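You operate a simulated robot arm through the tools that you are given. There is no shell and no other tool. Be economical: measure what you need, move in short steps, check, and stop when the job is done.

Carry out the task below with a simulated two-armed robot. There is one attempt and no reset: what you move stays moved.

TASK
Open the service bench drawer, take the orange hand lamp from the packing bench top and leave it in the inside of the service bench drawer, then shut the drawer. Pick up the jar from the bottom board of the service shelf with one hand, pass it to the other hand and put it on the shelf under the set-up table. Put the cleaner bottle on the planning table top away on the trolley top. Put the oil can that says "A" from the service bench top on the pink tray. Put the wipe pad on the shelf under the materials bench away on the top wooden shelf. Shut the basin cupboard door. Take the tray set that says "M" from the top of the drying rack and leave it on the yellow tray. Fetch the teal plastic bottle from the middle bottom shelf of the long counter and stand it on top of the wiper block. Stack the yellow cup carton from the service shelf top on top of the pink cup carton. Any order will do. Set down upright: jar, cleaner bottle, oil can, wipe pad, plastic bottle.

Only the result counts: the job must be done as asked and must still hold three seconds after the hand-in. Knocking over, shifting, dropping, spilling or breaking anything else fails it.

THE ROBOT
Two 7-joint arms with two-finger grippers on one trunk, on a base that drives. Base frame: it is fixed to the floor where the robot stands at the start and does not move with it; the origin is under the middle of the robot, x ahead of it, y to its left, z up. Lengths are in mm, angles in degrees, forces in N, time in s.
The left shoulder is at the start at [23, 215, 981], the right one opposite. With the tool pointing down near the work surface each hand reaches from about 100 to 320 mm from the robot's upright axis, wherever it stands, measured 20 degrees to its own side. Places, roughly: basin cupboard door [-400, -1000, 400]; cleaner bottle [-250, 1000, 750]; cup carton [-2500, -250, 750]; hand lamp [3250, 3000, 750]; inside of the service bench drawer [700, -100, 700]; jar [-2250, -250, 250]; oil can [1000, 250, 750]; pink tray (26x18x3 cm) [-700, 1800, 300]; plastic bottle [-1250, -750, 250]; service bench drawer [600, -100, 700]; shelf under the set-up table [-800, 1500, 300]; top wooden shelf (21x71 cm) [-340, 5840, 980]; tray set [-1000, -1000, 1000]; trolley top [2400, 3700, 800]; wipe pad (7x7x7 cm) [1400, 700, 400]; wiper block [250, 2250, 1000]; yellow tray (26x18x3 cm) [-1100, 1500, 800]. Payload 2.2 kg a hand.
Tool frame (each hand has its own): the origin (TCP) lies between the finger pads and is the grasp point; the fingertips stand 19 mm ahead of it; z points along the fingers, y is the line along which they close. Largest opening 116 mm; the body of the gripper starts 70 mm behind the TCP.
Orientation is told as [roll, pitch, yaw] about the base's x, y, z axes, in that order, counted from this pose: with the fingers straight down and closing along the base's y, the tool's x points along the base's -x, its y along +y and its z along -z.

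THE INTERFACE
- The arms move only by the tool servo_tool. It takes "left_targets", "right_targets" or both (then of equal length, played together; a hand with none holds still); each is a list of rows, each an object (a shift or turn left out is 0, a gripper value left out holds the last) with "dp": the shift along the base's x, y, z in units of 20 mm (1.0 is 20 mm), a list of three; "rotation": the turn, a rotation vector about the base's x, y, z in units of 5 degrees (1.0 is 5 degrees), a list of three; "jaw": the closure in counts, from 0 (fully open) to 255 (shut). In form: [{"dp": [tx, ty, tz], "rotation": [wx, wy, wz], "jaw": jaw}, ...]. A call has 1 to 20 rows; each row shifts and turns the commanded pose from where the row before left it. A call with a number of a shift or a turn outside -1 to 1 is refused whole. Rows are played at 5 a second. More than 50 mm and 8.6 degrees between two rows, or a gripper value outside its range, and nothing of the call is played. Where a pose cannot be reached the arm comes as near as it can. A force on the tool above 40 N (or 10 N above the force at the start of the call, whichever is more), or a blocked arm, ends the call early, and 0.2 s more pass. The fingers move at their own pace and stop on an object; they squeeze with about 40 N. The grip force told is the motor's: it shows also when the fingers shut on nothing. Time passes only in rows, and 0.2 s behind the last, so rows that do not move let the fingers close. The reply holds the time, the measured pose of the TCP, the force on the tool along the base axes, the opening and the grip force, in the units named above and with some noise, with the torque about the TCP (base axes, N m) and any sound that the robot's microphone picked up.
- Cameras (640 x 400 px; columns grow to the right, rows downward): "scene" is now at [132.8, -13.2, 1164.7]; the picture's right is [-0.16, -0.99, 0.00], its down [-0.44, 0.07, -0.89] and it looks along [0.88, -0.15, -0.45] (base axes); focal length 214 px, centre (320, 200). "left" rides on the left gripper at [69, 15, -96] in its tool frame; the picture's right is [-0.21, 0.98, 0.00], its down [-0.76, -0.17, -0.63] and it looks along [-0.62, -0.14, 0.77] (tool axes); focal length 251 px, centre (320, 200). "right" rides on the right gripper at [69, -15, -96] in its tool frame; the picture's right is [0.21, 0.98, 0.00], its down [-0.76, 0.17, -0.63] and it looks along [-0.62, 0.14, 0.77] (tool axes); focal length 251 px, centre (320, 200). There is no depth. A picture from a camera that has moved, and an enlarged one, comes with that camera's place and axes in the base frame and with its lens.
- grab_frame(camera): a new picture of that camera. No time passes.
- slide_trunk(by): slides the trunk up (or, below 0, down) by that many mm; the arms and the scene camera ride with it, the base frame stays. It gives what a move gives, with no picture.
- steer(legs): drives the robot by 1 to 6 legs, each [ahead, left, turn to the left] in mm, mm and degrees, along the robot's own axes; the way and the turn of a leg run together, so that a leg with both is an arc; at most 1500 mm and 180 degrees a leg. The arms and the cameras ride along, it lands a little off, and it stops where it bumps. It gives what a move gives.
- aim_head(pan, tilt): turns the head with the scene camera to pan (to the left, within 80 degrees either way) and tilt (down, from -29 to 69), counted from straight ahead of the robot. It gives what a move gives.
- inspect(camera, box): a new picture of the part [left, top, right, bottom] of that camera's present view, enlarged. No time passes.
- sign_off(): hands the job in; it is judged then, once.

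Work in short steps. Places have to be worked out from the pictures, the camera data and where the tool is seen: move nearer, look again, correct. Check each grasp and each placing, and mend what went wrong. You have 525 turns and 318 pictures in all, those below and enlarged ones among them. Open the grippers and draw the arms clear of the work before you hand the job in, unless the task says otherwise; then end with one line.

The tools are called after "Call:" by a JSON object that holds its "method" and its "body". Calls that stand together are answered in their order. servo_tool: Moves the arms, as the interface text tells. Its arguments: {"type":"object","properties":{"left_targets":{"type":"array","items":{"type":"object","properties":{"dp":{"type":"array","items":{"type":"number"}},"rotation":{"type":"array","items":{"type":"number"}},"jaw":{"type":"number"}}}},"right_targets":{"type":"array","items":{"type":"object","properties":{"dp":{"type":"array","items":{"type":"number"}},"rotation":{"type":"array","items":{"type":"number"}},"jaw":{"type":"number"}}}}},"required":[]} The other tools are called the same way: slide_trunk (by) slides the trunk up or down; steer (legs) drives the base; aim_head (pan, tilt) turns the head that bears the scene camera; grab_frame (camera) takes a picture; inspect (camera, box) takes an enlarged picture of a part of a camera's view; sign_off () hands the job in.

At the start:

```text
t: 0.0
left_tcp_pos: [520.0, 99.7, 1040.4]
left_tcp_rot: [0.1, 0.0, 0.1]
left_wrist_force: [-0.4, 0.2, -0.3]
left_wrist_torque: [0.0, 0.0, 0.03]
left_grip_width: 116.2
left_gripper_force: 0.0
right_tcp_pos: [421.4, -325.2, 1129.8]
right_tcp_rot: [0.1, 0.1, 0.1]
right_wrist_force: [0.7, 0.1, -0.1]
right_wrist_torque: [0.0, -0.01, 0.01]
right_grip_width: 116.1
right_gripper_force: 0.0
trunk travel left (down, up): [-125.0, 365.0]
robot x, y, heading: [-1.0, 2.2, 0.1]
head pan, tilt: [-9.4, 26.4]
```

scene: 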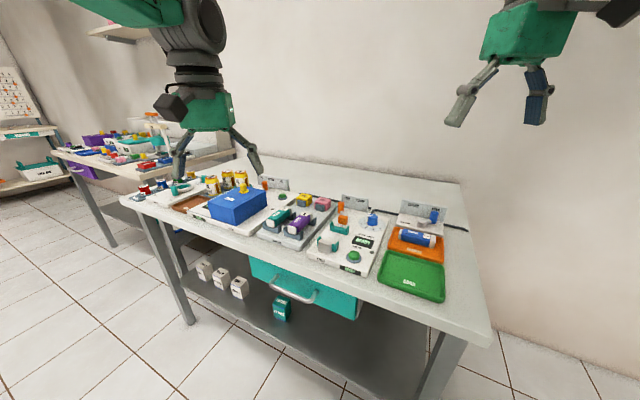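
right: 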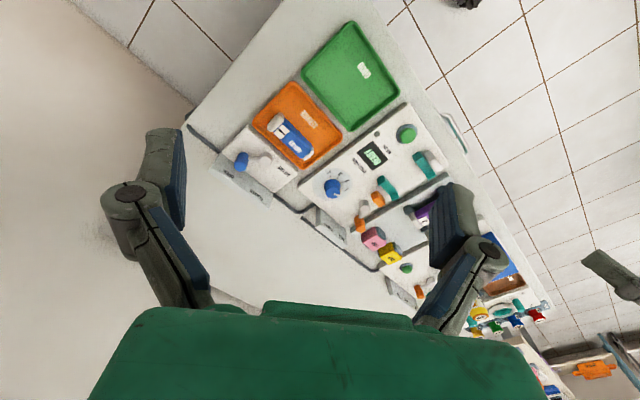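
left: 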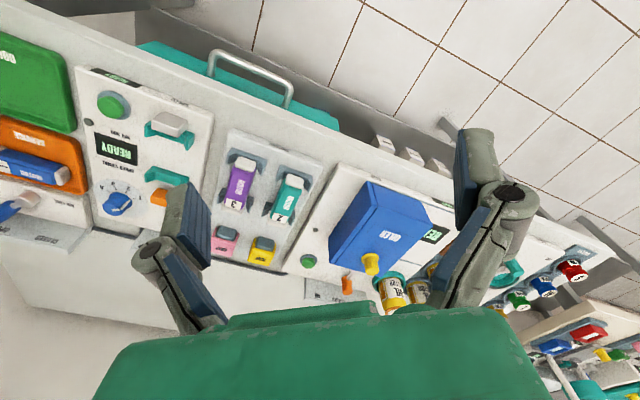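

I start by surveying the surroundings with the head: first the service bench straight ahead, then left.

Call:
{"method": "inspect", "body": {"camera": "scene", "box": [120, 150, 480, 350]}}

Call:
{"method": "aim_head", "body": {"pan": 60, "tilt": 20}}

Call:
{"method": "grab_frame", "body": {"camera": "scene"}}

```text
1.78 times, centred on (300, 250) of scene
camera zoom: at [132.8, -13.2, 1164.7], right [-0.16, -0.99, 0.0], down [-0.44, 0.07, -0.89], along [0.88, -0.15, -0.45], focal length 381 px, centre (356, 111)
```

zoom: 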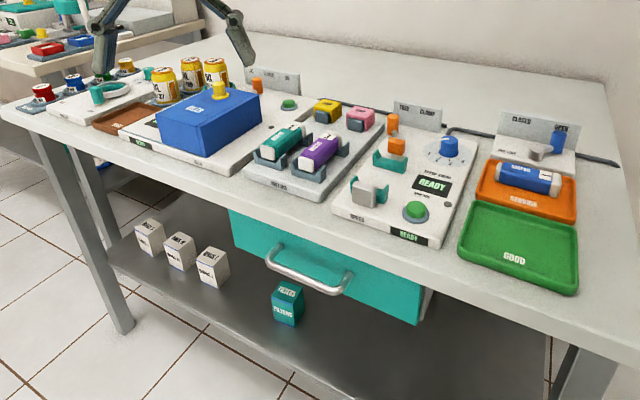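

```text
t: 1.4
left_tcp_pos: [518.5, 100.6, 1043.1]
left_tcp_rot: [0.0, 0.0, -0.1]
left_wrist_force: [-0.5, -0.1, -0.3]
left_wrist_torque: [0.03, -0.04, 0.01]
left_grip_width: 116.3
left_gripper_force: 0.1
right_tcp_pos: [419.8, -325.3, 1131.0]
right_tcp_rot: [0.1, -0.2, 0.0]
right_wrist_force: [-0.3, 0.1, -0.3]
right_wrist_torque: [0.01, 0.01, 0.02]
right_grip_width: 116.1
right_gripper_force: 0.0
trunk travel left (down, up): [-125.0, 365.0]
robot x, y, heading: [0.6, 1.2, -0.0]
head pan, tilt: [60.0, 20.0]
```

```text
313 pictures are left
camera scene: at [88.9, 82.5, 1175.2], right [0.87, -0.5, 0.0], down [-0.17, -0.3, -0.94], along [0.47, 0.81, -0.34], focal length 214 px, centre (320, 200)
```

scene: 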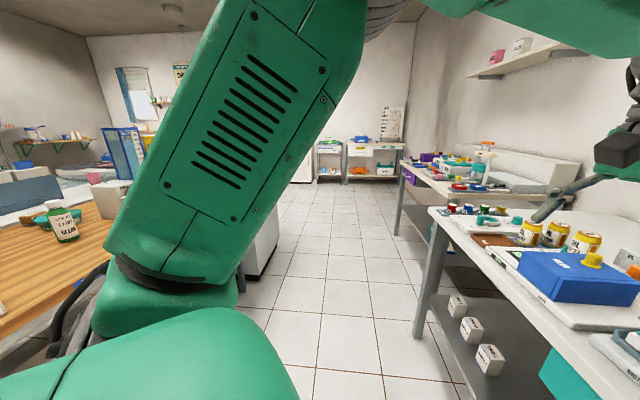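

The bench is rotated about −37° relative to my heading. I continue the survey to the right.

Call:
{"method": "aim_head", "body": {"pan": -70, "tilt": 15}}

Call:
{"method": "grab_frame", "body": {"camera": "scene"}}

```text
t: 3.5
left_tcp_pos: [518.1, 99.9, 1042.2]
left_tcp_rot: [0.0, -0.2, 0.1]
left_wrist_force: [0.7, -0.3, -0.7]
left_wrist_torque: [-0.01, -0.04, 0.0]
left_grip_width: 115.9
left_gripper_force: 0.1
right_tcp_pos: [419.8, -326.5, 1129.8]
right_tcp_rot: [0.4, -0.1, -0.1]
right_wrist_force: [-0.5, -0.4, 0.1]
right_wrist_torque: [0.01, 0.02, 0.0]
right_grip_width: 116.0
right_gripper_force: 0.1
trunk travel left (down, up): [-125.0, 365.0]
robot x, y, heading: [1.5, 2.9, -0.1]
head pan, tilt: [-70.0, 15.0]
```

```text
312 pictures are left
camera scene: at [119.3, -51.2, 1180.6], right [-0.57, -0.82, 0.0], down [-0.24, 0.16, -0.96], along [0.79, -0.54, -0.29], focal length 214 px, centre (320, 200)
```

scene: 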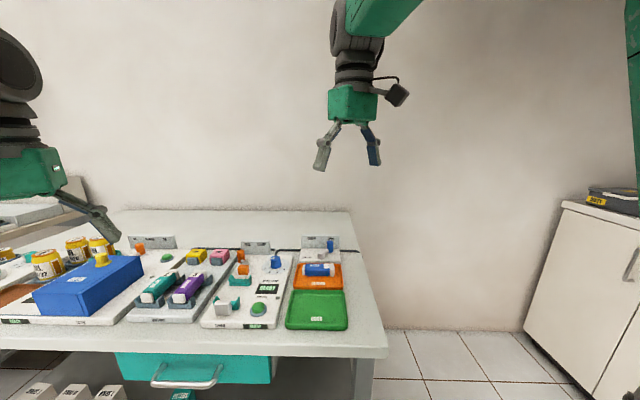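

The camera seems to have been still turning; I take the picture again.

Call:
{"method": "grab_frame", "body": {"camera": "scene"}}

```text
311 pictures are left
camera scene: at [119.3, -51.2, 1180.6], right [-0.57, -0.82, 0.0], down [-0.24, 0.16, -0.96], along [0.79, -0.54, -0.29], focal length 214 px, centre (320, 200)
```

scene: 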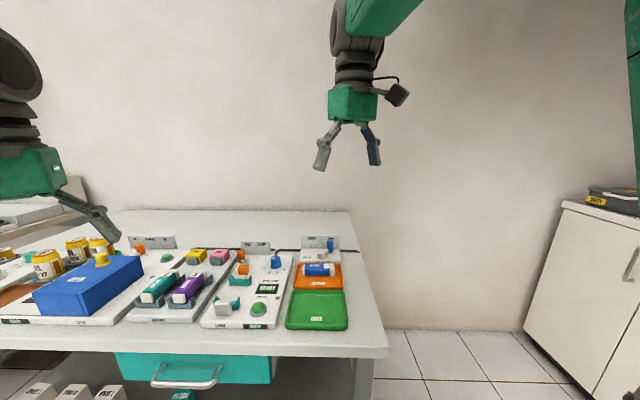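

Time only passes in moves, so I let time pass with null rows and look again.

Call:
{"method": "servo_tool", "body": {"left_targets": [{"dp": [0, 0, 0]}, {"dp": [0, 0, 0]}, {"dp": [0, 0, 0]}]}}

Call:
{"method": "grab_frame", "body": {"camera": "scene"}}

```text
t: 4.3
left_tcp_pos: [518.5, 100.0, 1041.9]
left_tcp_rot: [0.0, 0.0, -0.1]
left_wrist_force: [0.3, -1.0, 1.0]
left_wrist_torque: [0.01, 0.01, 0.03]
left_grip_width: 115.9
left_gripper_force: 0.1
right_tcp_pos: [420.1, -325.6, 1130.4]
right_tcp_rot: [0.3, -0.1, -0.1]
right_wrist_force: [0.5, -0.4, 0.6]
right_wrist_torque: [0.0, 0.0, -0.03]
right_grip_width: 116.3
right_gripper_force: 0.0
trunk travel left (down, up): [-125.0, 365.0]
robot x, y, heading: [0.2, 0.3, 0.1]
head pan, tilt: [-70.0, 15.0]
```

```text
310 pictures are left
camera scene: at [119.3, -51.1, 1180.6], right [-0.57, -0.82, 0.0], down [-0.24, 0.16, -0.96], along [0.79, -0.54, -0.29], focal length 214 px, centre (320, 200)
```

scene: 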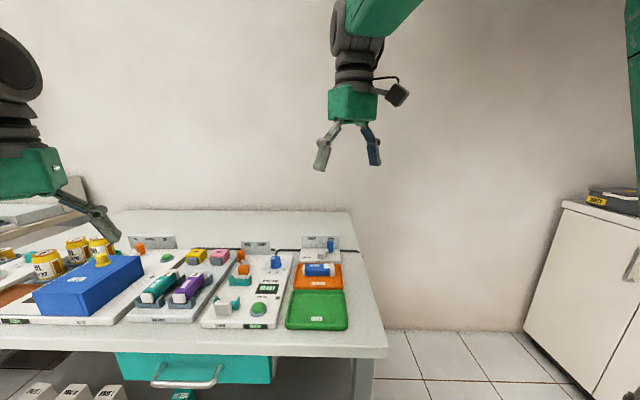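

The head's true pan seems limited to about −34°; fine. I retract the arms nearer to the body for safe driving.

Call:
{"method": "servo_tool", "body": {"left_targets": [{"dp": [-1, 0.6, 0]}, {"dp": [-1, 0.6, 0]}, {"dp": [-1, 0.6, 0]}, {"dp": [-1, 0.6, 0]}, {"dp": [-1, 0.6, 0]}, {"dp": [-1, 0.6, 0]}, {"dp": [-1, 0.6, 0]}, {"dp": [-1, 0.6, 0]}, {"dp": [-1, 0.6, 0]}, {"dp": [-1, 0.6, 0]}], "right_targets": [{"dp": [-0.5, 0.6, 0]}, {"dp": [-0.5, 0.6, 0]}, {"dp": [-0.5, 0.6, 0]}, {"dp": [-0.5, 0.6, 0]}, {"dp": [-0.5, 0.6, 0]}, {"dp": [-0.5, 0, -0.5]}, {"dp": [-0.5, 0, -0.5]}, {"dp": [-0.5, 0, -0.5]}, {"dp": [-0.5, 0, -0.5]}, {"dp": [-0.5, 0, -0.5]}]}}

Call:
{"method": "steer", "body": {"legs": [[0, 0, 90]]}}

Call:
{"method": "aim_head", "body": {"pan": 0, "tilt": 15}}

Call:
{"method": "grab_frame", "body": {"camera": "scene"}}

```text
t: 6.5
left_tcp_pos: [318.8, 221.3, 1041.8]
left_tcp_rot: [-0.1, -0.1, -0.1]
left_wrist_force: [0.0, 0.3, 0.3]
left_wrist_torque: [0.02, 0.02, -0.01]
left_grip_width: 115.8
left_gripper_force: 0.1
right_tcp_pos: [405.3, -316.9, 1085.7]
right_tcp_rot: [0.3, -0.1, 0.0]
right_wrist_force: [0.7, 0.3, -0.3]
right_wrist_torque: [-0.05, -0.04, 0.01]
right_grip_width: 116.0
right_gripper_force: 0.0
right hand out of reach, approached as far as the arm can: row 2, 3, 4, 5, 6, 7, 8, 9, 10
trunk travel left (down, up): [-125.0, 365.0]
robot x, y, heading: [0.2, -1.1, 0.1]
head pan, tilt: [-70.0, 15.0]
```

```text
t: 10.8
left_tcp_pos: [-222.7, 318.2, 1041.6]
left_tcp_rot: [-0.1, -0.1, 90.1]
left_wrist_force: [-0.3, -0.2, -0.3]
left_wrist_torque: [0.01, 0.05, -0.01]
left_grip_width: 116.0
left_gripper_force: 0.0
right_tcp_pos: [316.6, 406.8, 1085.4]
right_tcp_rot: [0.4, 0.0, 90.1]
right_wrist_force: [0.8, -0.4, 0.3]
right_wrist_torque: [0.0, -0.01, 0.01]
right_grip_width: 116.3
right_gripper_force: 0.1
trunk travel left (down, up): [-125.0, 365.0]
robot x, y, heading: [-1.2, 1.6, 90.5]
head pan, tilt: [-70.0, 15.0]
```

```text
t: 12.2
left_tcp_pos: [-222.2, 317.0, 1042.2]
left_tcp_rot: [0.0, -0.3, 90.1]
left_wrist_force: [0.1, 0.0, 1.2]
left_wrist_torque: [0.02, 0.0, -0.01]
left_grip_width: 116.1
left_gripper_force: 0.0
right_tcp_pos: [316.3, 406.2, 1085.3]
right_tcp_rot: [0.2, -0.1, 90.0]
right_wrist_force: [-0.5, 0.0, 0.3]
right_wrist_torque: [-0.03, 0.0, 0.01]
right_grip_width: 115.7
right_gripper_force: 0.0
trunk travel left (down, up): [-125.0, 365.0]
robot x, y, heading: [0.4, -0.7, 90.3]
head pan, tilt: [0.0, 15.0]
```

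```text
309 pictures are left
camera scene: at [-1.8, 137.2, 1183.2], right [1.0, 0.0, 0.0], down [0.0, -0.26, -0.97], along [0.0, 0.97, -0.26], focal length 214 px, centre (320, 200)
```

scene: 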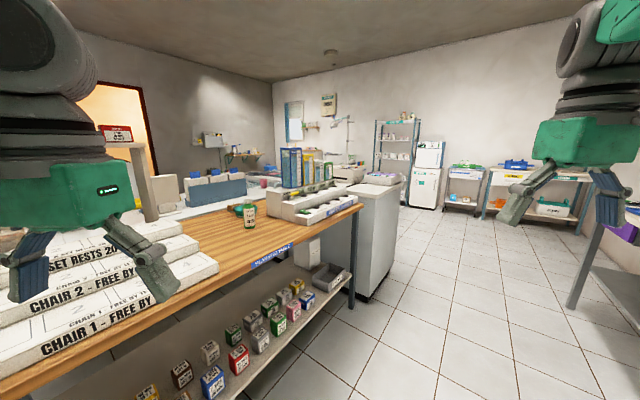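

Good view of the planning table with the green bottle and the far side of the room. I continue turning left.

Call:
{"method": "steer", "body": {"legs": [[0, 0, 60]]}}

Call:
{"method": "grab_frame", "body": {"camera": "scene"}}

Call:
{"method": "steer", "body": {"legs": [[0, 0, 60]]}}

Call:
{"method": "grab_frame", "body": {"camera": "scene"}}

Call:
{"method": "steer", "body": {"legs": [[0, 0, 60]]}}

Call:
{"method": "grab_frame", "body": {"camera": "scene"}}

```text
t: 15.2
left_tcp_pos: [-385.4, -33.1, 1042.2]
left_tcp_rot: [0.0, -0.2, 150.0]
left_wrist_force: [-0.4, 0.0, 0.3]
left_wrist_torque: [0.02, 0.03, 0.01]
left_grip_width: 116.1
left_gripper_force: 0.1
right_tcp_pos: [-189.6, 478.4, 1084.7]
right_tcp_rot: [0.4, -0.1, 149.9]
right_wrist_force: [0.9, -0.5, 0.2]
right_wrist_torque: [-0.05, -0.06, 0.0]
right_grip_width: 115.9
right_gripper_force: 0.0
trunk travel left (down, up): [-125.0, 365.0]
robot x, y, heading: [-1.4, 2.1, 150.2]
head pan, tilt: [0.0, 15.0]
```

```text
308 pictures are left
camera scene: at [-117.1, 69.1, 1183.3], right [0.5, 0.87, 0.0], down [0.23, -0.13, -0.97], along [-0.84, 0.48, -0.26], focal length 214 px, centre (320, 200)
```

scene: 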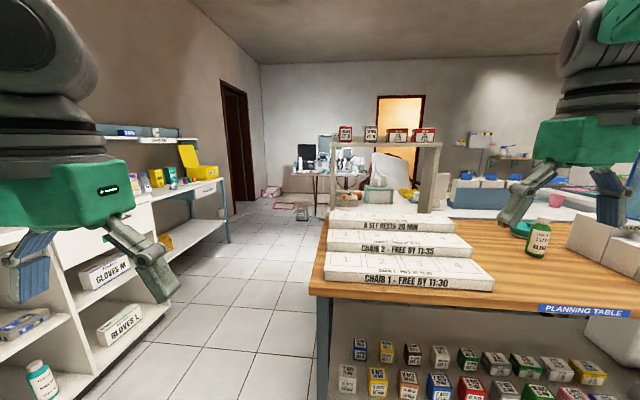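

```text
t: 18.3
left_tcp_pos: [-161.5, -349.4, 1043.1]
left_tcp_rot: [0.0, -0.2, -149.7]
left_wrist_force: [0.7, -0.2, -0.2]
left_wrist_torque: [-0.03, 0.0, -0.02]
left_grip_width: 115.9
left_gripper_force: 0.0
right_tcp_pos: [-508.3, 73.0, 1085.9]
right_tcp_rot: [0.5, -0.1, -150.0]
right_wrist_force: [0.2, -0.4, 0.2]
right_wrist_torque: [-0.02, 0.03, 0.03]
right_grip_width: 115.9
right_gripper_force: 0.0
trunk travel left (down, up): [-125.0, 365.0]
robot x, y, heading: [1.6, 2.5, -149.6]
head pan, tilt: [0.0, 15.0]
```

```text
307 pictures are left
camera scene: at [-115.8, -66.0, 1183.3], right [-0.5, 0.86, 0.0], down [0.23, 0.13, -0.97], along [-0.83, -0.49, -0.26], focal length 214 px, centre (320, 200)
```

scene: 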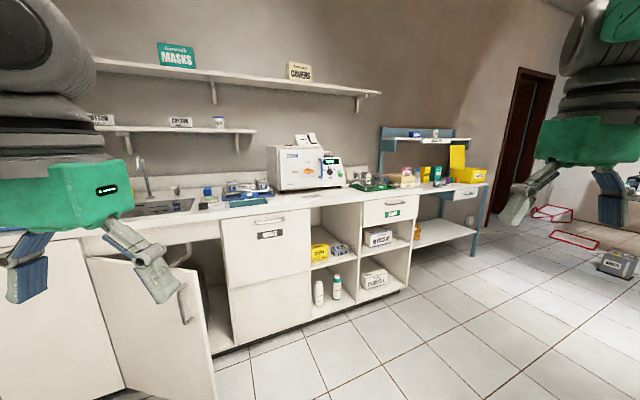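

```text
t: 21.3
left_tcp_pos: [220.1, -314.3, 1043.7]
left_tcp_rot: [0.1, -0.3, -89.9]
left_wrist_force: [-0.5, -0.5, 0.3]
left_wrist_torque: [0.0, 0.02, 0.01]
left_grip_width: 115.8
left_gripper_force: 0.0
right_tcp_pos: [-320.6, -401.2, 1086.2]
right_tcp_rot: [0.5, -0.2, -90.1]
right_wrist_force: [-0.5, -1.1, -0.1]
right_wrist_torque: [-0.02, 0.01, 0.0]
right_grip_width: 116.2
right_gripper_force: 0.0
trunk travel left (down, up): [-125.0, 365.0]
robot x, y, heading: [1.1, 0.5, -90.2]
head pan, tilt: [0.0, 15.0]
```

```text
306 pictures are left
camera scene: at [0.9, -132.0, 1183.3], right [-1.0, 0.0, 0.0], down [0.0, 0.26, -0.97], along [0.0, -0.97, -0.26], focal length 214 px, centre (320, 200)
```

scene: 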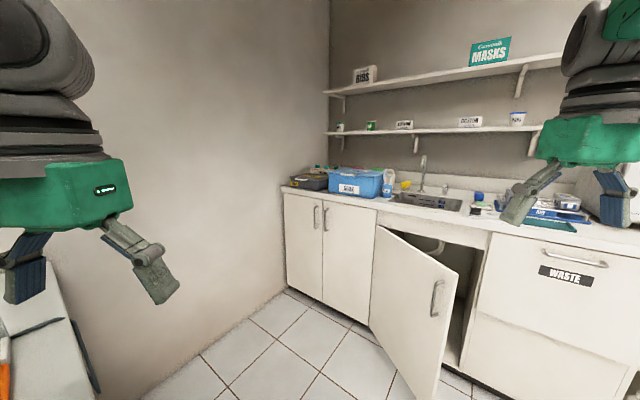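

I see the basin cupboard door ajar (hinge left, free edge right). I'll close it first with the left hand: turn to face the counter (heading about −125°) and bring the left tool horizontal.

Call:
{"method": "steer", "body": {"legs": [[0, 0, -35], [150, -100, 0]]}}

Call:
{"method": "grab_frame", "body": {"camera": "scene"}}

```text
t: 24.5
left_tcp_pos: [-166.4, -449.8, 1044.2]
left_tcp_rot: [0.1, -0.2, -124.7]
left_wrist_force: [0.1, 0.0, -0.1]
left_wrist_torque: [0.02, -0.09, 0.0]
left_grip_width: 116.2
left_gripper_force: 0.1
right_tcp_pos: [-659.8, -214.8, 1085.9]
right_tcp_rot: [0.3, -0.1, -124.8]
right_wrist_force: [-0.3, -0.5, -1.1]
right_wrist_torque: [-0.02, -0.04, 0.0]
right_grip_width: 115.8
right_gripper_force: 0.1
trunk travel left (down, up): [-125.0, 365.0]
robot x, y, heading: [-169.4, -67.8, -124.8]
head pan, tilt: [0.0, 15.0]
```

```text
305 pictures are left
camera scene: at [-242.9, -177.5, 1183.2], right [-0.82, 0.57, 0.0], down [0.15, 0.22, -0.97], along [-0.55, -0.79, -0.26], focal length 214 px, centre (320, 200)
```

scene: 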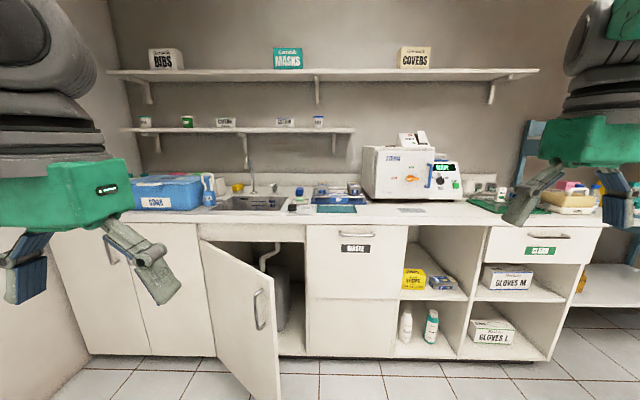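

Facing the counter squarely. Door free edge is ~730 mm ahead, y≈+150, hinge at ~1020 ahead, y≈+540. I close the left gripper and turn it horizontal at z≈700.

Call:
{"method": "servo_tool", "body": {"left_targets": [{"dp": [-0.228, -0.328, -0.95], "rotation": [-0.821, 0.571, 0], "jaw": 255}, {"dp": [-0.228, -0.328, -0.95], "rotation": [-0.821, 0.571, 0]}, {"dp": [-0.228, -0.328, -0.95], "rotation": [-0.821, 0.571, 0]}, {"dp": [-0.228, -0.328, -0.95], "rotation": [-0.821, 0.571, 0]}, {"dp": [-0.228, -0.328, -0.95], "rotation": [-0.821, 0.571, 0]}, {"dp": [-0.228, -0.328, -0.95], "rotation": [-0.821, 0.571, 0]}, {"dp": [-0.228, -0.328, -0.95], "rotation": [-0.821, 0.571, 0]}, {"dp": [-0.228, -0.328, -0.95], "rotation": [-0.821, 0.571, 0]}, {"dp": [-0.228, -0.328, -0.95], "rotation": [-0.821, 0.571, 0]}, {"dp": [-0.228, -0.328, -0.95], "rotation": [-0.821, 0.571, 0]}, {"dp": [-0.228, -0.328, -0.95], "rotation": [-0.821, 0.571, 0]}, {"dp": [-0.228, -0.328, -0.95], "rotation": [-0.821, 0.571, 0]}, {"dp": [-0.228, -0.328, -0.95], "rotation": [-0.821, 0.571, 0]}, {"dp": [-0.228, -0.328, -0.95], "rotation": [-0.821, 0.571, 0]}, {"dp": [-0.228, -0.328, -0.95], "rotation": [-0.821, 0.571, 0]}, {"dp": [-0.228, -0.328, -0.95], "rotation": [-0.821, 0.571, 0]}, {"dp": [-0.228, -0.328, -0.95], "rotation": [-0.821, 0.571, 0]}, {"dp": [-0.228, -0.328, -0.95], "rotation": [-0.821, 0.571, 0]}]}}

Call:
{"method": "grab_frame", "body": {"camera": "scene"}}

```text
t: 28.3
left_tcp_pos: [-326.3, -574.7, 728.0]
left_tcp_rot: [156.1, -89.6, 79.8]
left_wrist_force: [-0.2, -0.2, -0.3]
left_wrist_torque: [0.02, 0.0, 0.04]
left_grip_width: 0.0
left_gripper_force: 28.8
left hand out of reach, approached as far as the arm can: row 7, 8, 9, 10, 11, 16, 17, 18
right_tcp_pos: [-659.8, -213.1, 1086.5]
right_tcp_rot: [0.4, -0.2, -124.8]
right_wrist_force: [-0.3, 0.2, 0.1]
right_wrist_torque: [-0.01, -0.01, -0.03]
right_grip_width: 116.1
right_gripper_force: 0.0
trunk travel left (down, up): [-125.0, 365.0]
robot x, y, heading: [-167.1, -68.0, -124.4]
head pan, tilt: [0.0, 15.0]
```

```text
304 pictures are left
camera scene: at [-245.8, -177.0, 1183.0], right [-0.82, 0.57, 0.0], down [0.15, 0.22, -0.96], along [-0.55, -0.79, -0.26], focal length 214 px, centre (320, 200)
```

scene: 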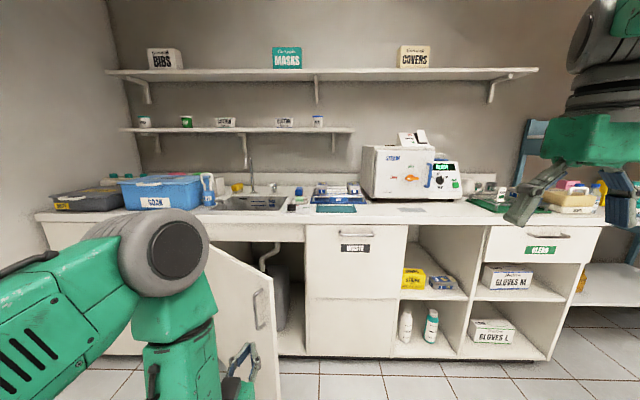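

The tool is horizontal at 506 ahead, 160 left, z 728. I shift left 85 and drive ahead, pushing the door partway, and check.

Call:
{"method": "steer", "body": {"legs": [[0, 85, 0], [400, 0, 0]]}}

Call:
{"method": "grab_frame", "body": {"camera": "scene"}}

```text
t: 31.5
left_tcp_pos: [-477.0, -960.5, 725.4]
left_tcp_rot: [-109.5, -89.4, -14.9]
left_wrist_force: [0.1, -0.4, -0.5]
left_wrist_torque: [-0.02, 0.05, -0.05]
left_grip_width: 0.0
left_gripper_force: 28.5
right_tcp_pos: [-805.0, -600.7, 1090.0]
right_tcp_rot: [-0.8, -0.4, -124.6]
right_wrist_force: [0.6, -1.9, 0.7]
right_wrist_torque: [0.05, 0.05, -0.01]
right_grip_width: 116.0
right_gripper_force: 0.0
trunk travel left (down, up): [-125.0, 365.0]
robot x, y, heading: [-323.9, -451.1, -124.8]
head pan, tilt: [0.0, 15.0]
```

```text
303 pictures are left
camera scene: at [-385.5, -570.1, 1182.9], right [-0.82, 0.57, 0.02], down [0.13, 0.23, -0.96], along [-0.55, -0.79, -0.26], focal length 214 px, centre (320, 200)
```

scene: 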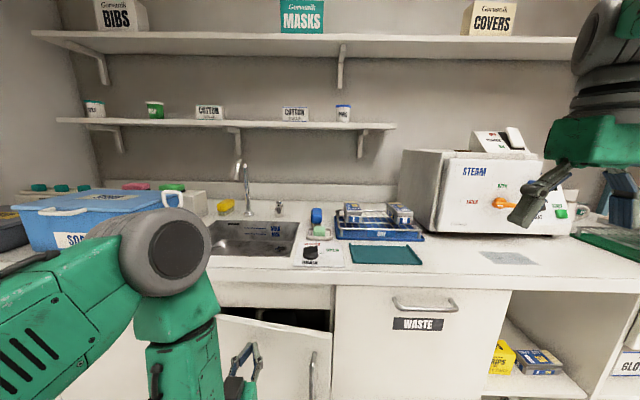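

Door nearly shut. I continue ahead 100 mm and look.

Call:
{"method": "steer", "body": {"legs": [[90, 0, 0]]}}

Call:
{"method": "grab_frame", "body": {"camera": "scene"}}

```text
t: 32.6
left_tcp_pos: [-532.9, -1004.8, 733.1]
left_tcp_rot: [124.2, -89.0, 110.8]
left_wrist_force: [-1.0, 0.0, 1.0]
left_wrist_torque: [0.02, -0.01, 0.08]
left_grip_width: 0.0
left_gripper_force: 28.3
right_tcp_pos: [-868.9, -641.6, 1082.4]
right_tcp_rot: [1.3, -0.3, -124.9]
right_wrist_force: [0.0, -0.4, -0.3]
right_wrist_torque: [-0.05, -0.05, -0.01]
right_grip_width: 116.1
right_gripper_force: 0.0
trunk travel left (down, up): [-125.0, 365.0]
robot x, y, heading: [-370.7, -506.8, -124.7]
head pan, tilt: [0.0, 15.0]
stopped in leg 1: the force on the tool passed its limit at 86 N (the readings are from after the stop); the commanded pose is now the measured one
```

```text
302 pictures are left
camera scene: at [-457.2, -613.7, 1182.9], right [-0.82, 0.57, -0.01], down [0.16, 0.21, -0.96], along [-0.55, -0.79, -0.26], focal length 214 px, centre (320, 200)
```

scene: 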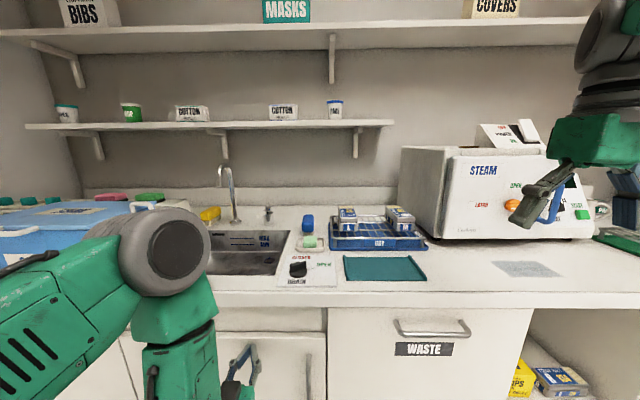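

Door pushed shut (force stop). I back off and check the counter, including the bottle cubby and drying rack.

Call:
{"method": "steer", "body": {"legs": [[-250, 0, 0], [0, -350, 0]]}}

Call:
{"method": "grab_frame", "body": {"camera": "scene"}}

```text
t: 36.3
left_tcp_pos: [-668.3, -603.0, 730.2]
left_tcp_rot: [171.8, -89.5, 63.5]
left_wrist_force: [0.0, 0.4, 0.6]
left_wrist_torque: [0.0, 0.03, -0.02]
left_grip_width: 0.0
left_gripper_force: 28.7
right_tcp_pos: [-998.5, -243.5, 1087.4]
right_tcp_rot: [0.0, -0.5, -124.6]
right_wrist_force: [0.3, -0.2, -0.4]
right_wrist_torque: [-0.01, -0.01, 0.01]
right_grip_width: 116.0
right_gripper_force: 0.1
trunk travel left (down, up): [-125.0, 365.0]
robot x, y, heading: [-512.8, -105.1, -124.8]
head pan, tilt: [0.0, 15.0]
```

```text
301 pictures are left
camera scene: at [-584.3, -217.2, 1183.1], right [-0.82, 0.57, 0.01], down [0.15, 0.22, -0.96], along [-0.55, -0.79, -0.26], focal length 214 px, centre (320, 200)
```

scene: 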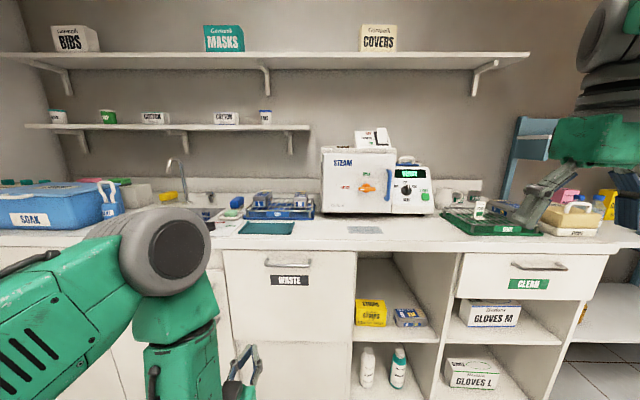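

I move further right to see the drying rack and the cubby better.

Call:
{"method": "steer", "body": {"legs": [[0, -450, 0]]}}

Call:
{"method": "grab_frame", "body": {"camera": "scene"}}

Call:
{"method": "inspect", "body": {"camera": "scene", "box": [200, 150, 520, 350]}}

```text
t: 39.0
left_tcp_pos: [-1038.7, -343.4, 732.7]
left_tcp_rot: [167.6, -89.3, 67.5]
left_wrist_force: [-0.3, -0.2, 0.1]
left_wrist_torque: [0.0, -0.02, -0.03]
left_grip_width: 0.0
left_gripper_force: 28.4
right_tcp_pos: [-1369.4, 16.4, 1085.0]
right_tcp_rot: [0.2, -0.2, -124.6]
right_wrist_force: [-1.2, -0.4, -0.1]
right_wrist_torque: [0.01, 0.07, 0.01]
right_grip_width: 116.3
right_gripper_force: 0.0
trunk travel left (down, up): [-125.0, 365.0]
robot x, y, heading: [-885.0, 154.1, -124.8]
head pan, tilt: [0.0, 15.0]
```

```text
300 pictures are left
camera scene: at [-957.5, 42.8, 1183.1], right [-0.82, 0.57, 0.0], down [0.15, 0.22, -0.96], along [-0.55, -0.79, -0.26], focal length 214 px, centre (320, 200)
```

scene: 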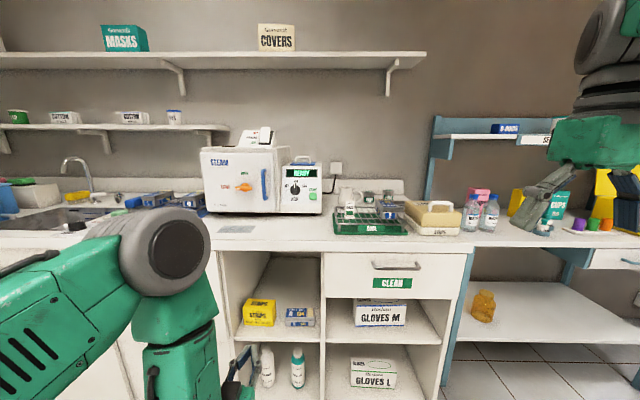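

```text
2.00 times, centred on (360, 250) of scene
camera zoom: at [-957.5, 42.8, 1183.1], right [-0.82, 0.57, 0.0], down [0.15, 0.22, -0.96], along [-0.55, -0.79, -0.26], focal length 429 px, centre (240, 100)
```

zoom: 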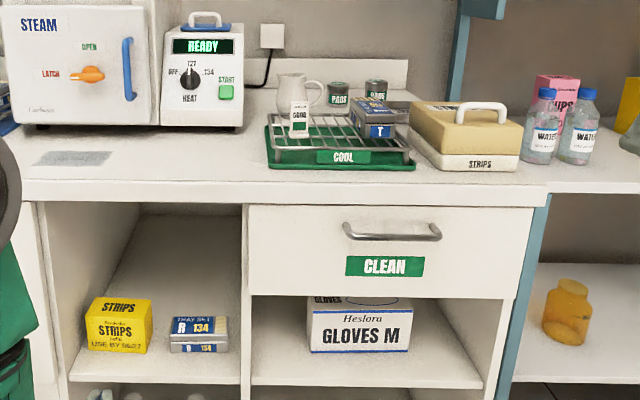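

The sink rack (blue) at about (−1035,−1155) is the drying rack; jar is the orange one on the service shelf's bottom board. Now I prepare the left tool: roll it 180° about its axis so its camera sits on top.

Call:
{"method": "servo_tool", "body": {"left_targets": [{"rotation": [-0.571, -0.821, 0], "jaw": 60}, {"rotation": [-0.571, -0.821, 0]}, {"rotation": [-0.571, -0.821, 0]}, {"rotation": [-0.571, -0.821, 0]}, {"rotation": [-0.571, -0.821, 0]}, {"rotation": [-0.571, -0.821, 0]}, {"rotation": [-0.571, -0.821, 0]}, {"rotation": [-0.571, -0.821, 0]}, {"rotation": [-0.571, -0.821, 0]}, {"rotation": [-0.571, -0.821, 0]}, {"rotation": [-0.571, -0.821, 0]}, {"rotation": [-0.571, -0.821, 0]}, {"rotation": [-0.571, -0.821, 0]}, {"rotation": [-0.571, -0.821, 0]}, {"rotation": [-0.571, -0.821, 0]}, {"rotation": [-0.571, -0.821, 0]}, {"rotation": [-0.571, -0.821, 0]}, {"rotation": [-0.571, -0.821, 0]}]}}

Call:
{"method": "grab_frame", "body": {"camera": "left"}}

```text
t: 42.8
left_tcp_pos: [-1041.0, -339.3, 734.7]
left_tcp_rot: [89.9, 0.3, 144.4]
left_wrist_force: [0.2, 0.4, 0.1]
left_wrist_torque: [-0.01, 0.02, 0.01]
left_grip_width: 88.8
left_gripper_force: 0.1
right_tcp_pos: [-1373.4, 21.6, 1081.4]
right_tcp_rot: [0.7, 0.1, -124.7]
right_wrist_force: [-0.9, -0.1, -0.3]
right_wrist_torque: [0.02, 0.0, 0.0]
right_grip_width: 116.0
right_gripper_force: 0.0
trunk travel left (down, up): [-125.0, 365.0]
robot x, y, heading: [-880.7, 154.6, -125.0]
head pan, tilt: [0.0, 15.0]
```

```text
298 pictures are left
camera left: at [-928.2, -300.7, 750.7], right [-0.18, 0.13, 0.98], down [-0.25, 0.95, -0.17], along [-0.95, -0.27, -0.14], focal length 251 px, centre (320, 200)
```

left: 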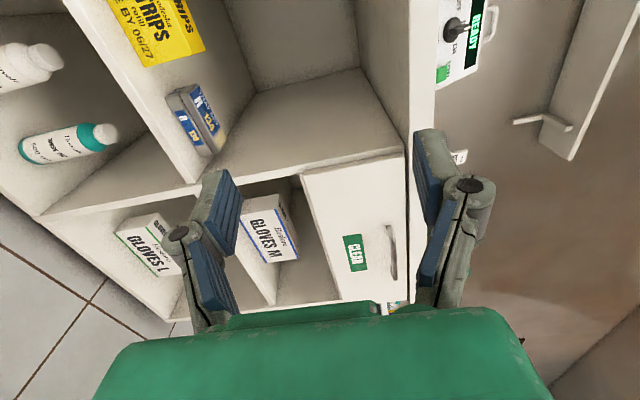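

Roll works; continue the remaining 90°.

Call:
{"method": "servo_tool", "body": {"left_targets": [{"rotation": [-0.571, -0.821, 0]}, {"rotation": [-0.571, -0.821, 0]}, {"rotation": [-0.571, -0.821, 0]}, {"rotation": [-0.571, -0.821, 0]}, {"rotation": [-0.571, -0.821, 0]}, {"rotation": [-0.571, -0.821, 0]}, {"rotation": [-0.571, -0.821, 0]}, {"rotation": [-0.571, -0.821, 0]}, {"rotation": [-0.571, -0.821, 0]}, {"rotation": [-0.571, -0.821, 0]}, {"rotation": [-0.571, -0.821, 0]}, {"rotation": [-0.571, -0.821, 0]}, {"rotation": [-0.571, -0.821, 0]}, {"rotation": [-0.571, -0.821, 0]}, {"rotation": [-0.571, -0.821, 0]}, {"rotation": [-0.571, -0.821, 0]}, {"rotation": [-0.571, -0.821, 0]}, {"rotation": [-0.571, -0.821, 0]}]}}

Call:
{"method": "grab_frame", "body": {"camera": "left"}}

```text
t: 46.6
left_tcp_pos: [-1041.0, -339.4, 734.1]
left_tcp_rot: [-17.9, 89.0, 37.3]
left_wrist_force: [1.1, 0.4, -0.8]
left_wrist_torque: [0.01, 0.03, -0.04]
left_grip_width: 89.0
left_gripper_force: 0.1
right_tcp_pos: [-1373.9, 21.5, 1081.1]
right_tcp_rot: [0.6, 0.2, -124.5]
right_wrist_force: [-0.2, 0.0, 0.0]
right_wrist_torque: [-0.01, -0.01, 0.01]
right_grip_width: 116.0
right_gripper_force: 0.1
trunk travel left (down, up): [-125.0, 365.0]
robot x, y, heading: [-881.4, 155.8, -124.9]
head pan, tilt: [0.0, 15.0]
```

```text
297 pictures are left
camera left: at [-998.3, -252.0, 805.3], right [-0.8, 0.56, -0.22], down [0.51, 0.43, -0.75], along [-0.32, -0.71, -0.63], focal length 251 px, centre (320, 200)
```

left: 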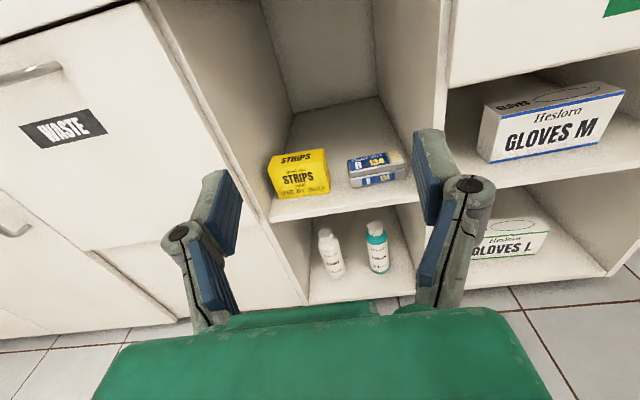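

Very good view. Bottle base ≈ (−1286,−610,100), ~210 tall. I lower trunk fully and bring the left hand down in the free space here.

Call:
{"method": "slide_trunk", "body": {"by": -125}}

Call:
{"method": "servo_tool", "body": {"left_targets": [{"dp": [0, 0, -1], "jaw": 0}, {"dp": [0, 0, -1]}, {"dp": [0, 0, -1]}, {"dp": [0, 0, -1]}, {"dp": [0, 0, -1]}, {"dp": [0, 0, -1]}, {"dp": [0, 0, -1]}, {"dp": [0, 0, -1]}, {"dp": [0, 0, -1]}, {"dp": [0, 0, -1]}, {"dp": [0, 0, -1]}, {"dp": [0, 0, -1]}, {"dp": [0, 0, -1]}, {"dp": [0, 0, -1]}, {"dp": [0, 0, -1]}, {"dp": [0, 0, -1]}, {"dp": [0, 0, -1]}, {"dp": [0, 0, -1]}, {"dp": [0, 0, -1]}, {"dp": [0, 0, -1]}]}}

Call:
{"method": "grab_frame", "body": {"camera": "left"}}

```text
t: 48.2
left_tcp_pos: [-1040.8, -338.3, 609.3]
left_tcp_rot: [-11.5, 89.3, 43.7]
left_wrist_force: [-0.3, 0.1, -0.5]
left_wrist_torque: [0.0, 0.04, -0.01]
left_grip_width: 88.9
left_gripper_force: 0.1
right_tcp_pos: [-1373.4, 21.2, 957.7]
right_tcp_rot: [0.5, 0.2, -124.6]
right_wrist_force: [-0.4, 0.7, -1.2]
right_wrist_torque: [-0.03, 0.03, -0.02]
right_grip_width: 116.0
right_gripper_force: 0.1
trunk travel left (down, up): [0.0, 490.0]
robot x, y, heading: [-881.1, 156.2, -125.2]
head pan, tilt: [0.0, 15.0]
```

```text
t: 52.4
left_tcp_pos: [-1040.4, -335.1, 215.1]
left_tcp_rot: [-2.4, 89.2, 52.7]
left_wrist_force: [-0.4, 0.1, 0.7]
left_wrist_torque: [0.01, -0.02, 0.04]
left_grip_width: 116.2
left_gripper_force: 0.1
left hand out of reach, approached as far as the arm can: row 20
right_tcp_pos: [-1373.7, 21.4, 958.0]
right_tcp_rot: [0.5, 0.1, -124.6]
right_wrist_force: [-0.2, -0.2, 0.0]
right_wrist_torque: [-0.03, -0.01, 0.01]
right_grip_width: 115.9
right_gripper_force: 0.1
trunk travel left (down, up): [0.0, 490.0]
robot x, y, heading: [-886.6, 153.4, -124.8]
head pan, tilt: [0.0, 15.0]
```

```text
296 pictures are left
camera left: at [-997.5, -248.4, 286.1], right [-0.8, 0.56, -0.22], down [0.51, 0.43, -0.75], along [-0.33, -0.7, -0.63], focal length 251 px, centre (320, 200)
```

left: 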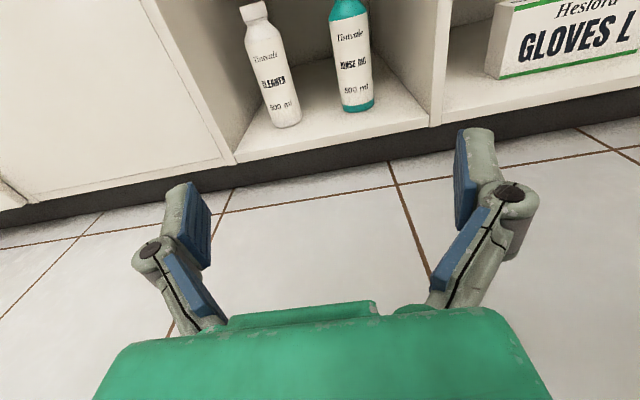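

Bottle stands ~50 mm to the right and ~375 mm ahead of the TCP. I shift and approach partway, then re-measure.

Call:
{"method": "steer", "body": {"legs": [[0, -50, 0], [220, 0, 0]]}}

Call:
{"method": "grab_frame", "body": {"camera": "left"}}

```text
t: 54.6
left_tcp_pos: [-1205.1, -489.9, 214.4]
left_tcp_rot: [-10.6, 89.1, 44.7]
left_wrist_force: [0.1, 0.0, 0.1]
left_wrist_torque: [0.01, -0.04, 0.02]
left_grip_width: 115.9
left_gripper_force: 0.0
right_tcp_pos: [-1543.5, -129.2, 955.1]
right_tcp_rot: [1.1, 0.3, -124.7]
right_wrist_force: [0.7, 0.5, 0.1]
right_wrist_torque: [0.0, -0.03, 0.01]
right_grip_width: 116.1
right_gripper_force: 0.1
trunk travel left (down, up): [0.0, 490.0]
robot x, y, heading: [-1050.8, 0.8, -124.7]
head pan, tilt: [0.0, 15.0]
```

```text
295 pictures are left
camera left: at [-1162.0, -402.4, 286.2], right [-0.8, 0.56, -0.22], down [0.5, 0.43, -0.75], along [-0.32, -0.71, -0.63], focal length 251 px, centre (320, 200)
```

left: 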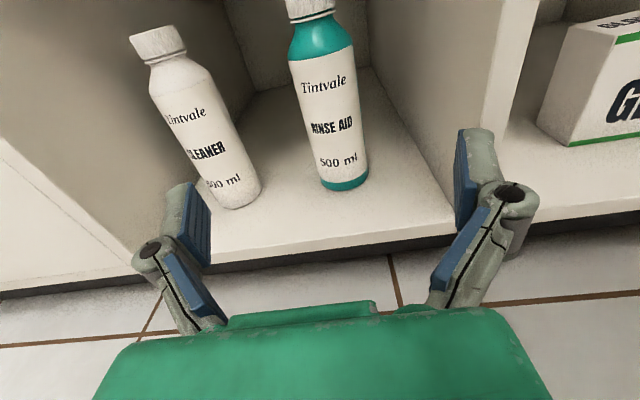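

Bottle is ~163 mm ahead, nearly centred. I drive 160 ahead and check.

Call:
{"method": "steer", "body": {"legs": [[160, -6, 0]]}}

Call:
{"method": "grab_frame", "body": {"camera": "left"}}

```text
t: 56.0
left_tcp_pos: [-1302.4, -617.6, 215.3]
left_tcp_rot: [5.0, 89.3, 60.3]
left_wrist_force: [0.2, -0.5, -0.9]
left_wrist_torque: [-0.04, 0.01, 0.0]
left_grip_width: 116.1
left_gripper_force: 0.0
right_tcp_pos: [-1638.6, -258.3, 955.1]
right_tcp_rot: [1.3, 0.4, -125.0]
right_wrist_force: [0.8, 0.4, 0.1]
right_wrist_torque: [0.02, -0.03, 0.01]
right_grip_width: 116.0
right_gripper_force: 0.0
trunk travel left (down, up): [0.0, 490.0]
robot x, y, heading: [-1148.9, -121.9, -124.9]
head pan, tilt: [0.0, 15.0]
```

```text
294 pictures are left
camera left: at [-1258.7, -530.4, 286.1], right [-0.8, 0.56, -0.21], down [0.5, 0.43, -0.75], along [-0.33, -0.71, -0.63], focal length 251 px, centre (320, 200)
```

left: 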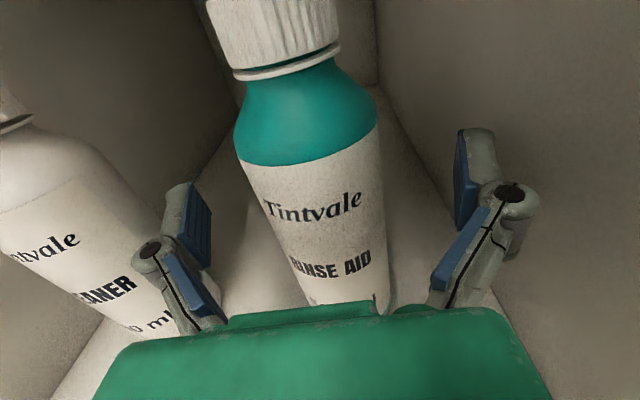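

Bottle is between the fingers and centred on the TCP pixel. Close.

Call:
{"method": "servo_tool", "body": {"left_targets": [{"jaw": 255}, {"dp": [0, 0, 0]}, {"dp": [0, 0, 0]}, {"dp": [0, 0, 0]}, {"dp": [0, 0, 0.5]}, {"dp": [0, 0, 0.5]}]}}

Call:
{"method": "grab_frame", "body": {"camera": "left"}}

```text
t: 57.6
left_tcp_pos: [-1262.3, -647.8, 229.7]
left_tcp_rot: [-77.0, 87.3, -19.7]
left_wrist_force: [0.5, -0.2, -4.3]
left_wrist_torque: [0.04, -0.05, -0.01]
left_grip_width: 57.7
left_gripper_force: 40.4
right_tcp_pos: [-1634.8, -258.0, 954.3]
right_tcp_rot: [1.2, 0.9, -125.0]
right_wrist_force: [-0.3, 0.1, -1.2]
right_wrist_torque: [0.0, 0.02, 0.0]
right_grip_width: 116.1
right_gripper_force: 0.0
trunk travel left (down, up): [0.0, 490.0]
robot x, y, heading: [-1146.2, -125.4, -124.9]
head pan, tilt: [0.0, 15.0]
stopped in row 6 (left hand): the arm was blocked; the commanded pose is now the measured one
```

```text
293 pictures are left
camera left: at [-1225.2, -556.9, 300.3], right [-0.81, 0.52, -0.26], down [0.51, 0.43, -0.74], along [-0.28, -0.73, -0.62], focal length 251 px, centre (320, 200)
```

left: 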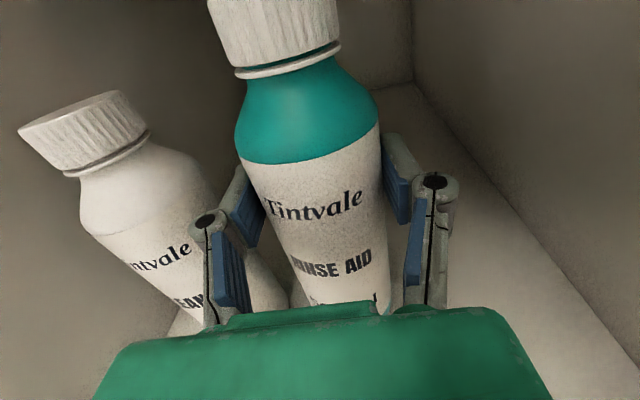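

The arm drifted ~50 mm left toward the white bottle (arm near its limit). I move the hand right in small steps back to where it was.

Call:
{"method": "servo_tool", "body": {"left_targets": [{"dp": [-0.41, 0.285, 0.3]}, {"dp": [-0.41, 0.285, 0.3]}, {"dp": [-0.41, 0.285, 0.3]}]}}

Call:
{"method": "grab_frame", "body": {"camera": "left"}}

Call:
{"method": "grab_frame", "body": {"camera": "scene"}}

```text
t: 58.6
left_tcp_pos: [-1235.5, -670.6, 244.3]
left_tcp_rot: [-87.7, 83.6, -27.4]
left_wrist_force: [-0.2, -1.1, -4.2]
left_wrist_torque: [0.0, -0.02, -0.01]
left_grip_width: 57.7
left_gripper_force: 40.1
right_tcp_pos: [-1633.8, -254.8, 952.3]
right_tcp_rot: [1.5, 1.2, -125.0]
right_wrist_force: [0.6, 0.5, -0.1]
right_wrist_torque: [-0.02, -0.02, -0.01]
right_grip_width: 115.9
right_gripper_force: 0.0
trunk travel left (down, up): [0.0, 490.0]
robot x, y, heading: [-1152.9, -125.3, -125.0]
head pan, tilt: [0.0, 15.0]
stopped in row 3 (left hand): the arm was blocked; the commanded pose is now the measured one
```

```text
292 pictures are left
camera left: at [-1208.0, -575.5, 312.4], right [-0.82, 0.47, -0.32], down [0.53, 0.43, -0.73], along [-0.21, -0.77, -0.6], focal length 251 px, centre (320, 200)
```

left: 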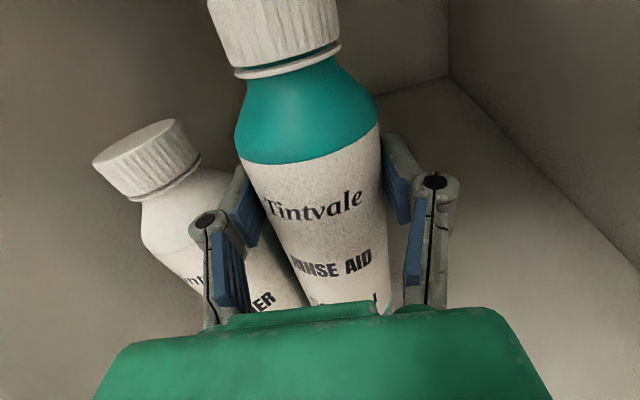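

```text
291 pictures are left
camera scene: at [-1225.8, -233.5, 1058.1], right [-0.82, 0.57, 0.0], down [0.15, 0.22, -0.96], along [-0.55, -0.79, -0.26], focal length 214 px, centre (320, 200)
```

scene: 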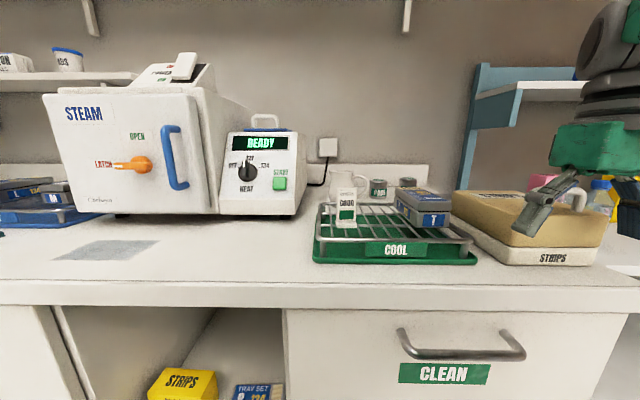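

Moving up pushes the hand left — the arm is pressing on something (elbow against the counter). I inspect the white bottle before extracting by the base.

Call:
{"method": "inspect", "body": {"camera": "left", "box": [60, 90, 380, 290]}}

```text
2.00 times, centred on (220, 190) of left
camera zoom: at [-1208.0, -575.5, 312.4], right [-0.82, 0.47, -0.32], down [0.53, 0.43, -0.73], along [-0.21, -0.77, -0.6], focal length 503 px, centre (520, 220)
```

zoom: 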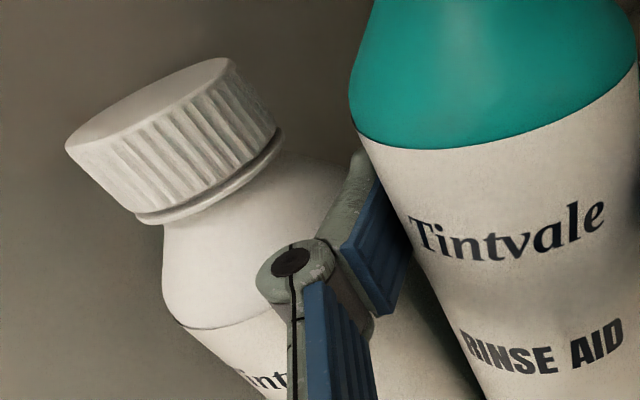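

White bottle still upright, about in place. I drive right to clear it, then back out.

Call:
{"method": "steer", "body": {"legs": [[0, -70, 0]]}}

Call:
{"method": "grab_frame", "body": {"camera": "left"}}

```text
t: 59.6
left_tcp_pos: [-1279.0, -637.7, 236.3]
left_tcp_rot: [-83.1, 85.0, -22.7]
left_wrist_force: [2.3, -1.3, -5.6]
left_wrist_torque: [-0.03, 0.01, -0.2]
left_grip_width: 57.2
left_gripper_force: 40.5
right_tcp_pos: [-1662.3, -238.4, 959.0]
right_tcp_rot: [-0.2, 1.2, -124.4]
right_wrist_force: [2.0, -0.8, 0.4]
right_wrist_torque: [0.16, 0.19, 0.03]
right_grip_width: 116.0
right_gripper_force: 0.0
trunk travel left (down, up): [0.0, 490.0]
robot x, y, heading: [-1203.1, -91.6, -124.9]
head pan, tilt: [0.0, 15.0]
```

```text
289 pictures are left
camera left: at [-1248.9, -543.8, 304.8], right [-0.83, 0.47, -0.3], down [0.52, 0.44, -0.73], along [-0.22, -0.76, -0.61], focal length 251 px, centre (320, 200)
```

left: 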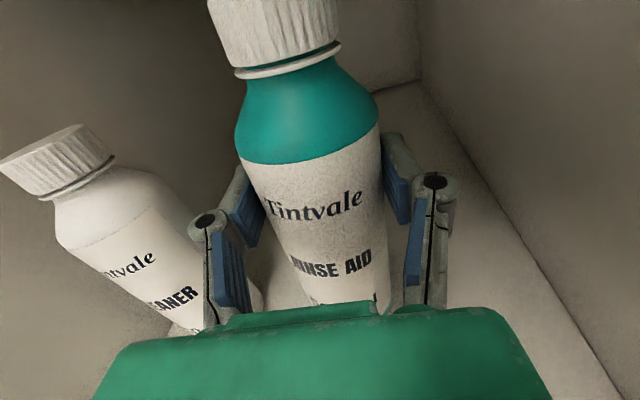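

Clear of the white bottle, with teal bottle held and lifted ~20 mm. Back out.

Call:
{"method": "steer", "body": {"legs": [[-330, 0, 0]]}}

Call:
{"method": "grab_frame", "body": {"camera": "left"}}

Call:
{"method": "aim_head", "body": {"pan": 0, "tilt": 35}}

Call:
{"method": "grab_frame", "body": {"camera": "scene"}}

```text
t: 61.8
left_tcp_pos: [-1090.1, -366.7, 241.4]
left_tcp_rot: [-86.7, 84.0, -25.9]
left_wrist_force: [0.7, -0.4, -4.4]
left_wrist_torque: [0.05, 0.0, -0.04]
left_grip_width: 57.3
left_gripper_force: 39.8
right_tcp_pos: [-1486.9, 40.5, 952.4]
right_tcp_rot: [1.1, 1.6, -124.0]
right_wrist_force: [0.6, 0.0, 1.2]
right_wrist_torque: [0.02, 0.07, 0.01]
right_grip_width: 116.2
right_gripper_force: 0.1
trunk travel left (down, up): [0.0, 490.0]
robot x, y, heading: [-1011.5, 180.6, -124.4]
head pan, tilt: [0.0, 15.0]
```

```text
288 pictures are left
camera left: at [-1062.4, -271.9, 310.1], right [-0.83, 0.47, -0.32], down [0.53, 0.44, -0.73], along [-0.2, -0.77, -0.6], focal length 251 px, centre (320, 200)
```

left: 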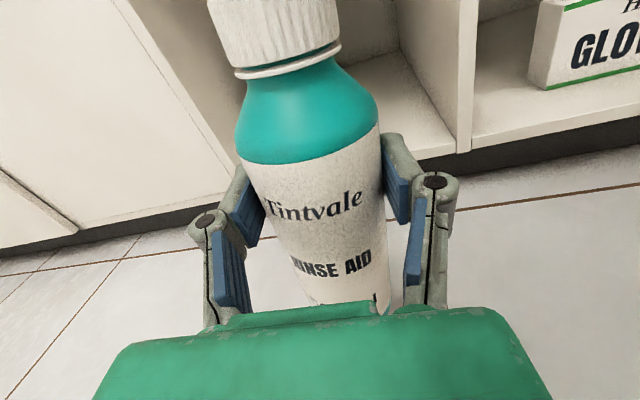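

```text
t: 62.6
left_tcp_pos: [-1090.6, -368.2, 243.5]
left_tcp_rot: [-88.3, 83.6, -27.4]
left_wrist_force: [0.8, -0.2, -5.1]
left_wrist_torque: [0.04, 0.02, 0.0]
left_grip_width: 57.4
left_gripper_force: 40.2
right_tcp_pos: [-1489.7, 43.9, 948.6]
right_tcp_rot: [1.5, 1.8, -124.1]
right_wrist_force: [1.0, -0.3, -0.3]
right_wrist_torque: [0.03, 0.01, 0.0]
right_grip_width: 116.0
right_gripper_force: 0.2
trunk travel left (down, up): [0.0, 490.0]
robot x, y, heading: [-1009.2, 179.2, -124.5]
head pan, tilt: [0.0, 35.0]
```

```text
287 pictures are left
camera scene: at [-1081.9, 72.8, 1026.2], right [-0.82, 0.57, 0.0], down [0.33, 0.48, -0.82], along [-0.46, -0.67, -0.58], focal length 214 px, centre (320, 200)
```

scene: 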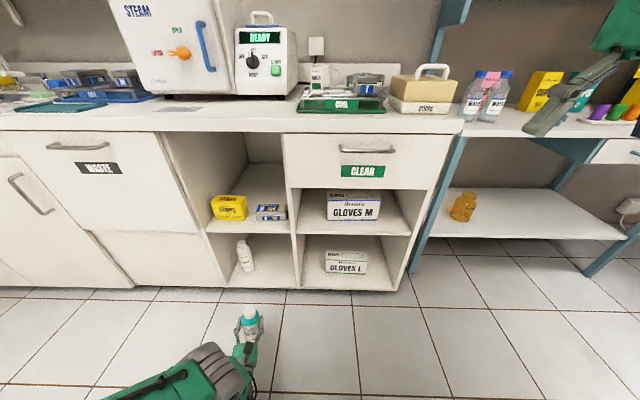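

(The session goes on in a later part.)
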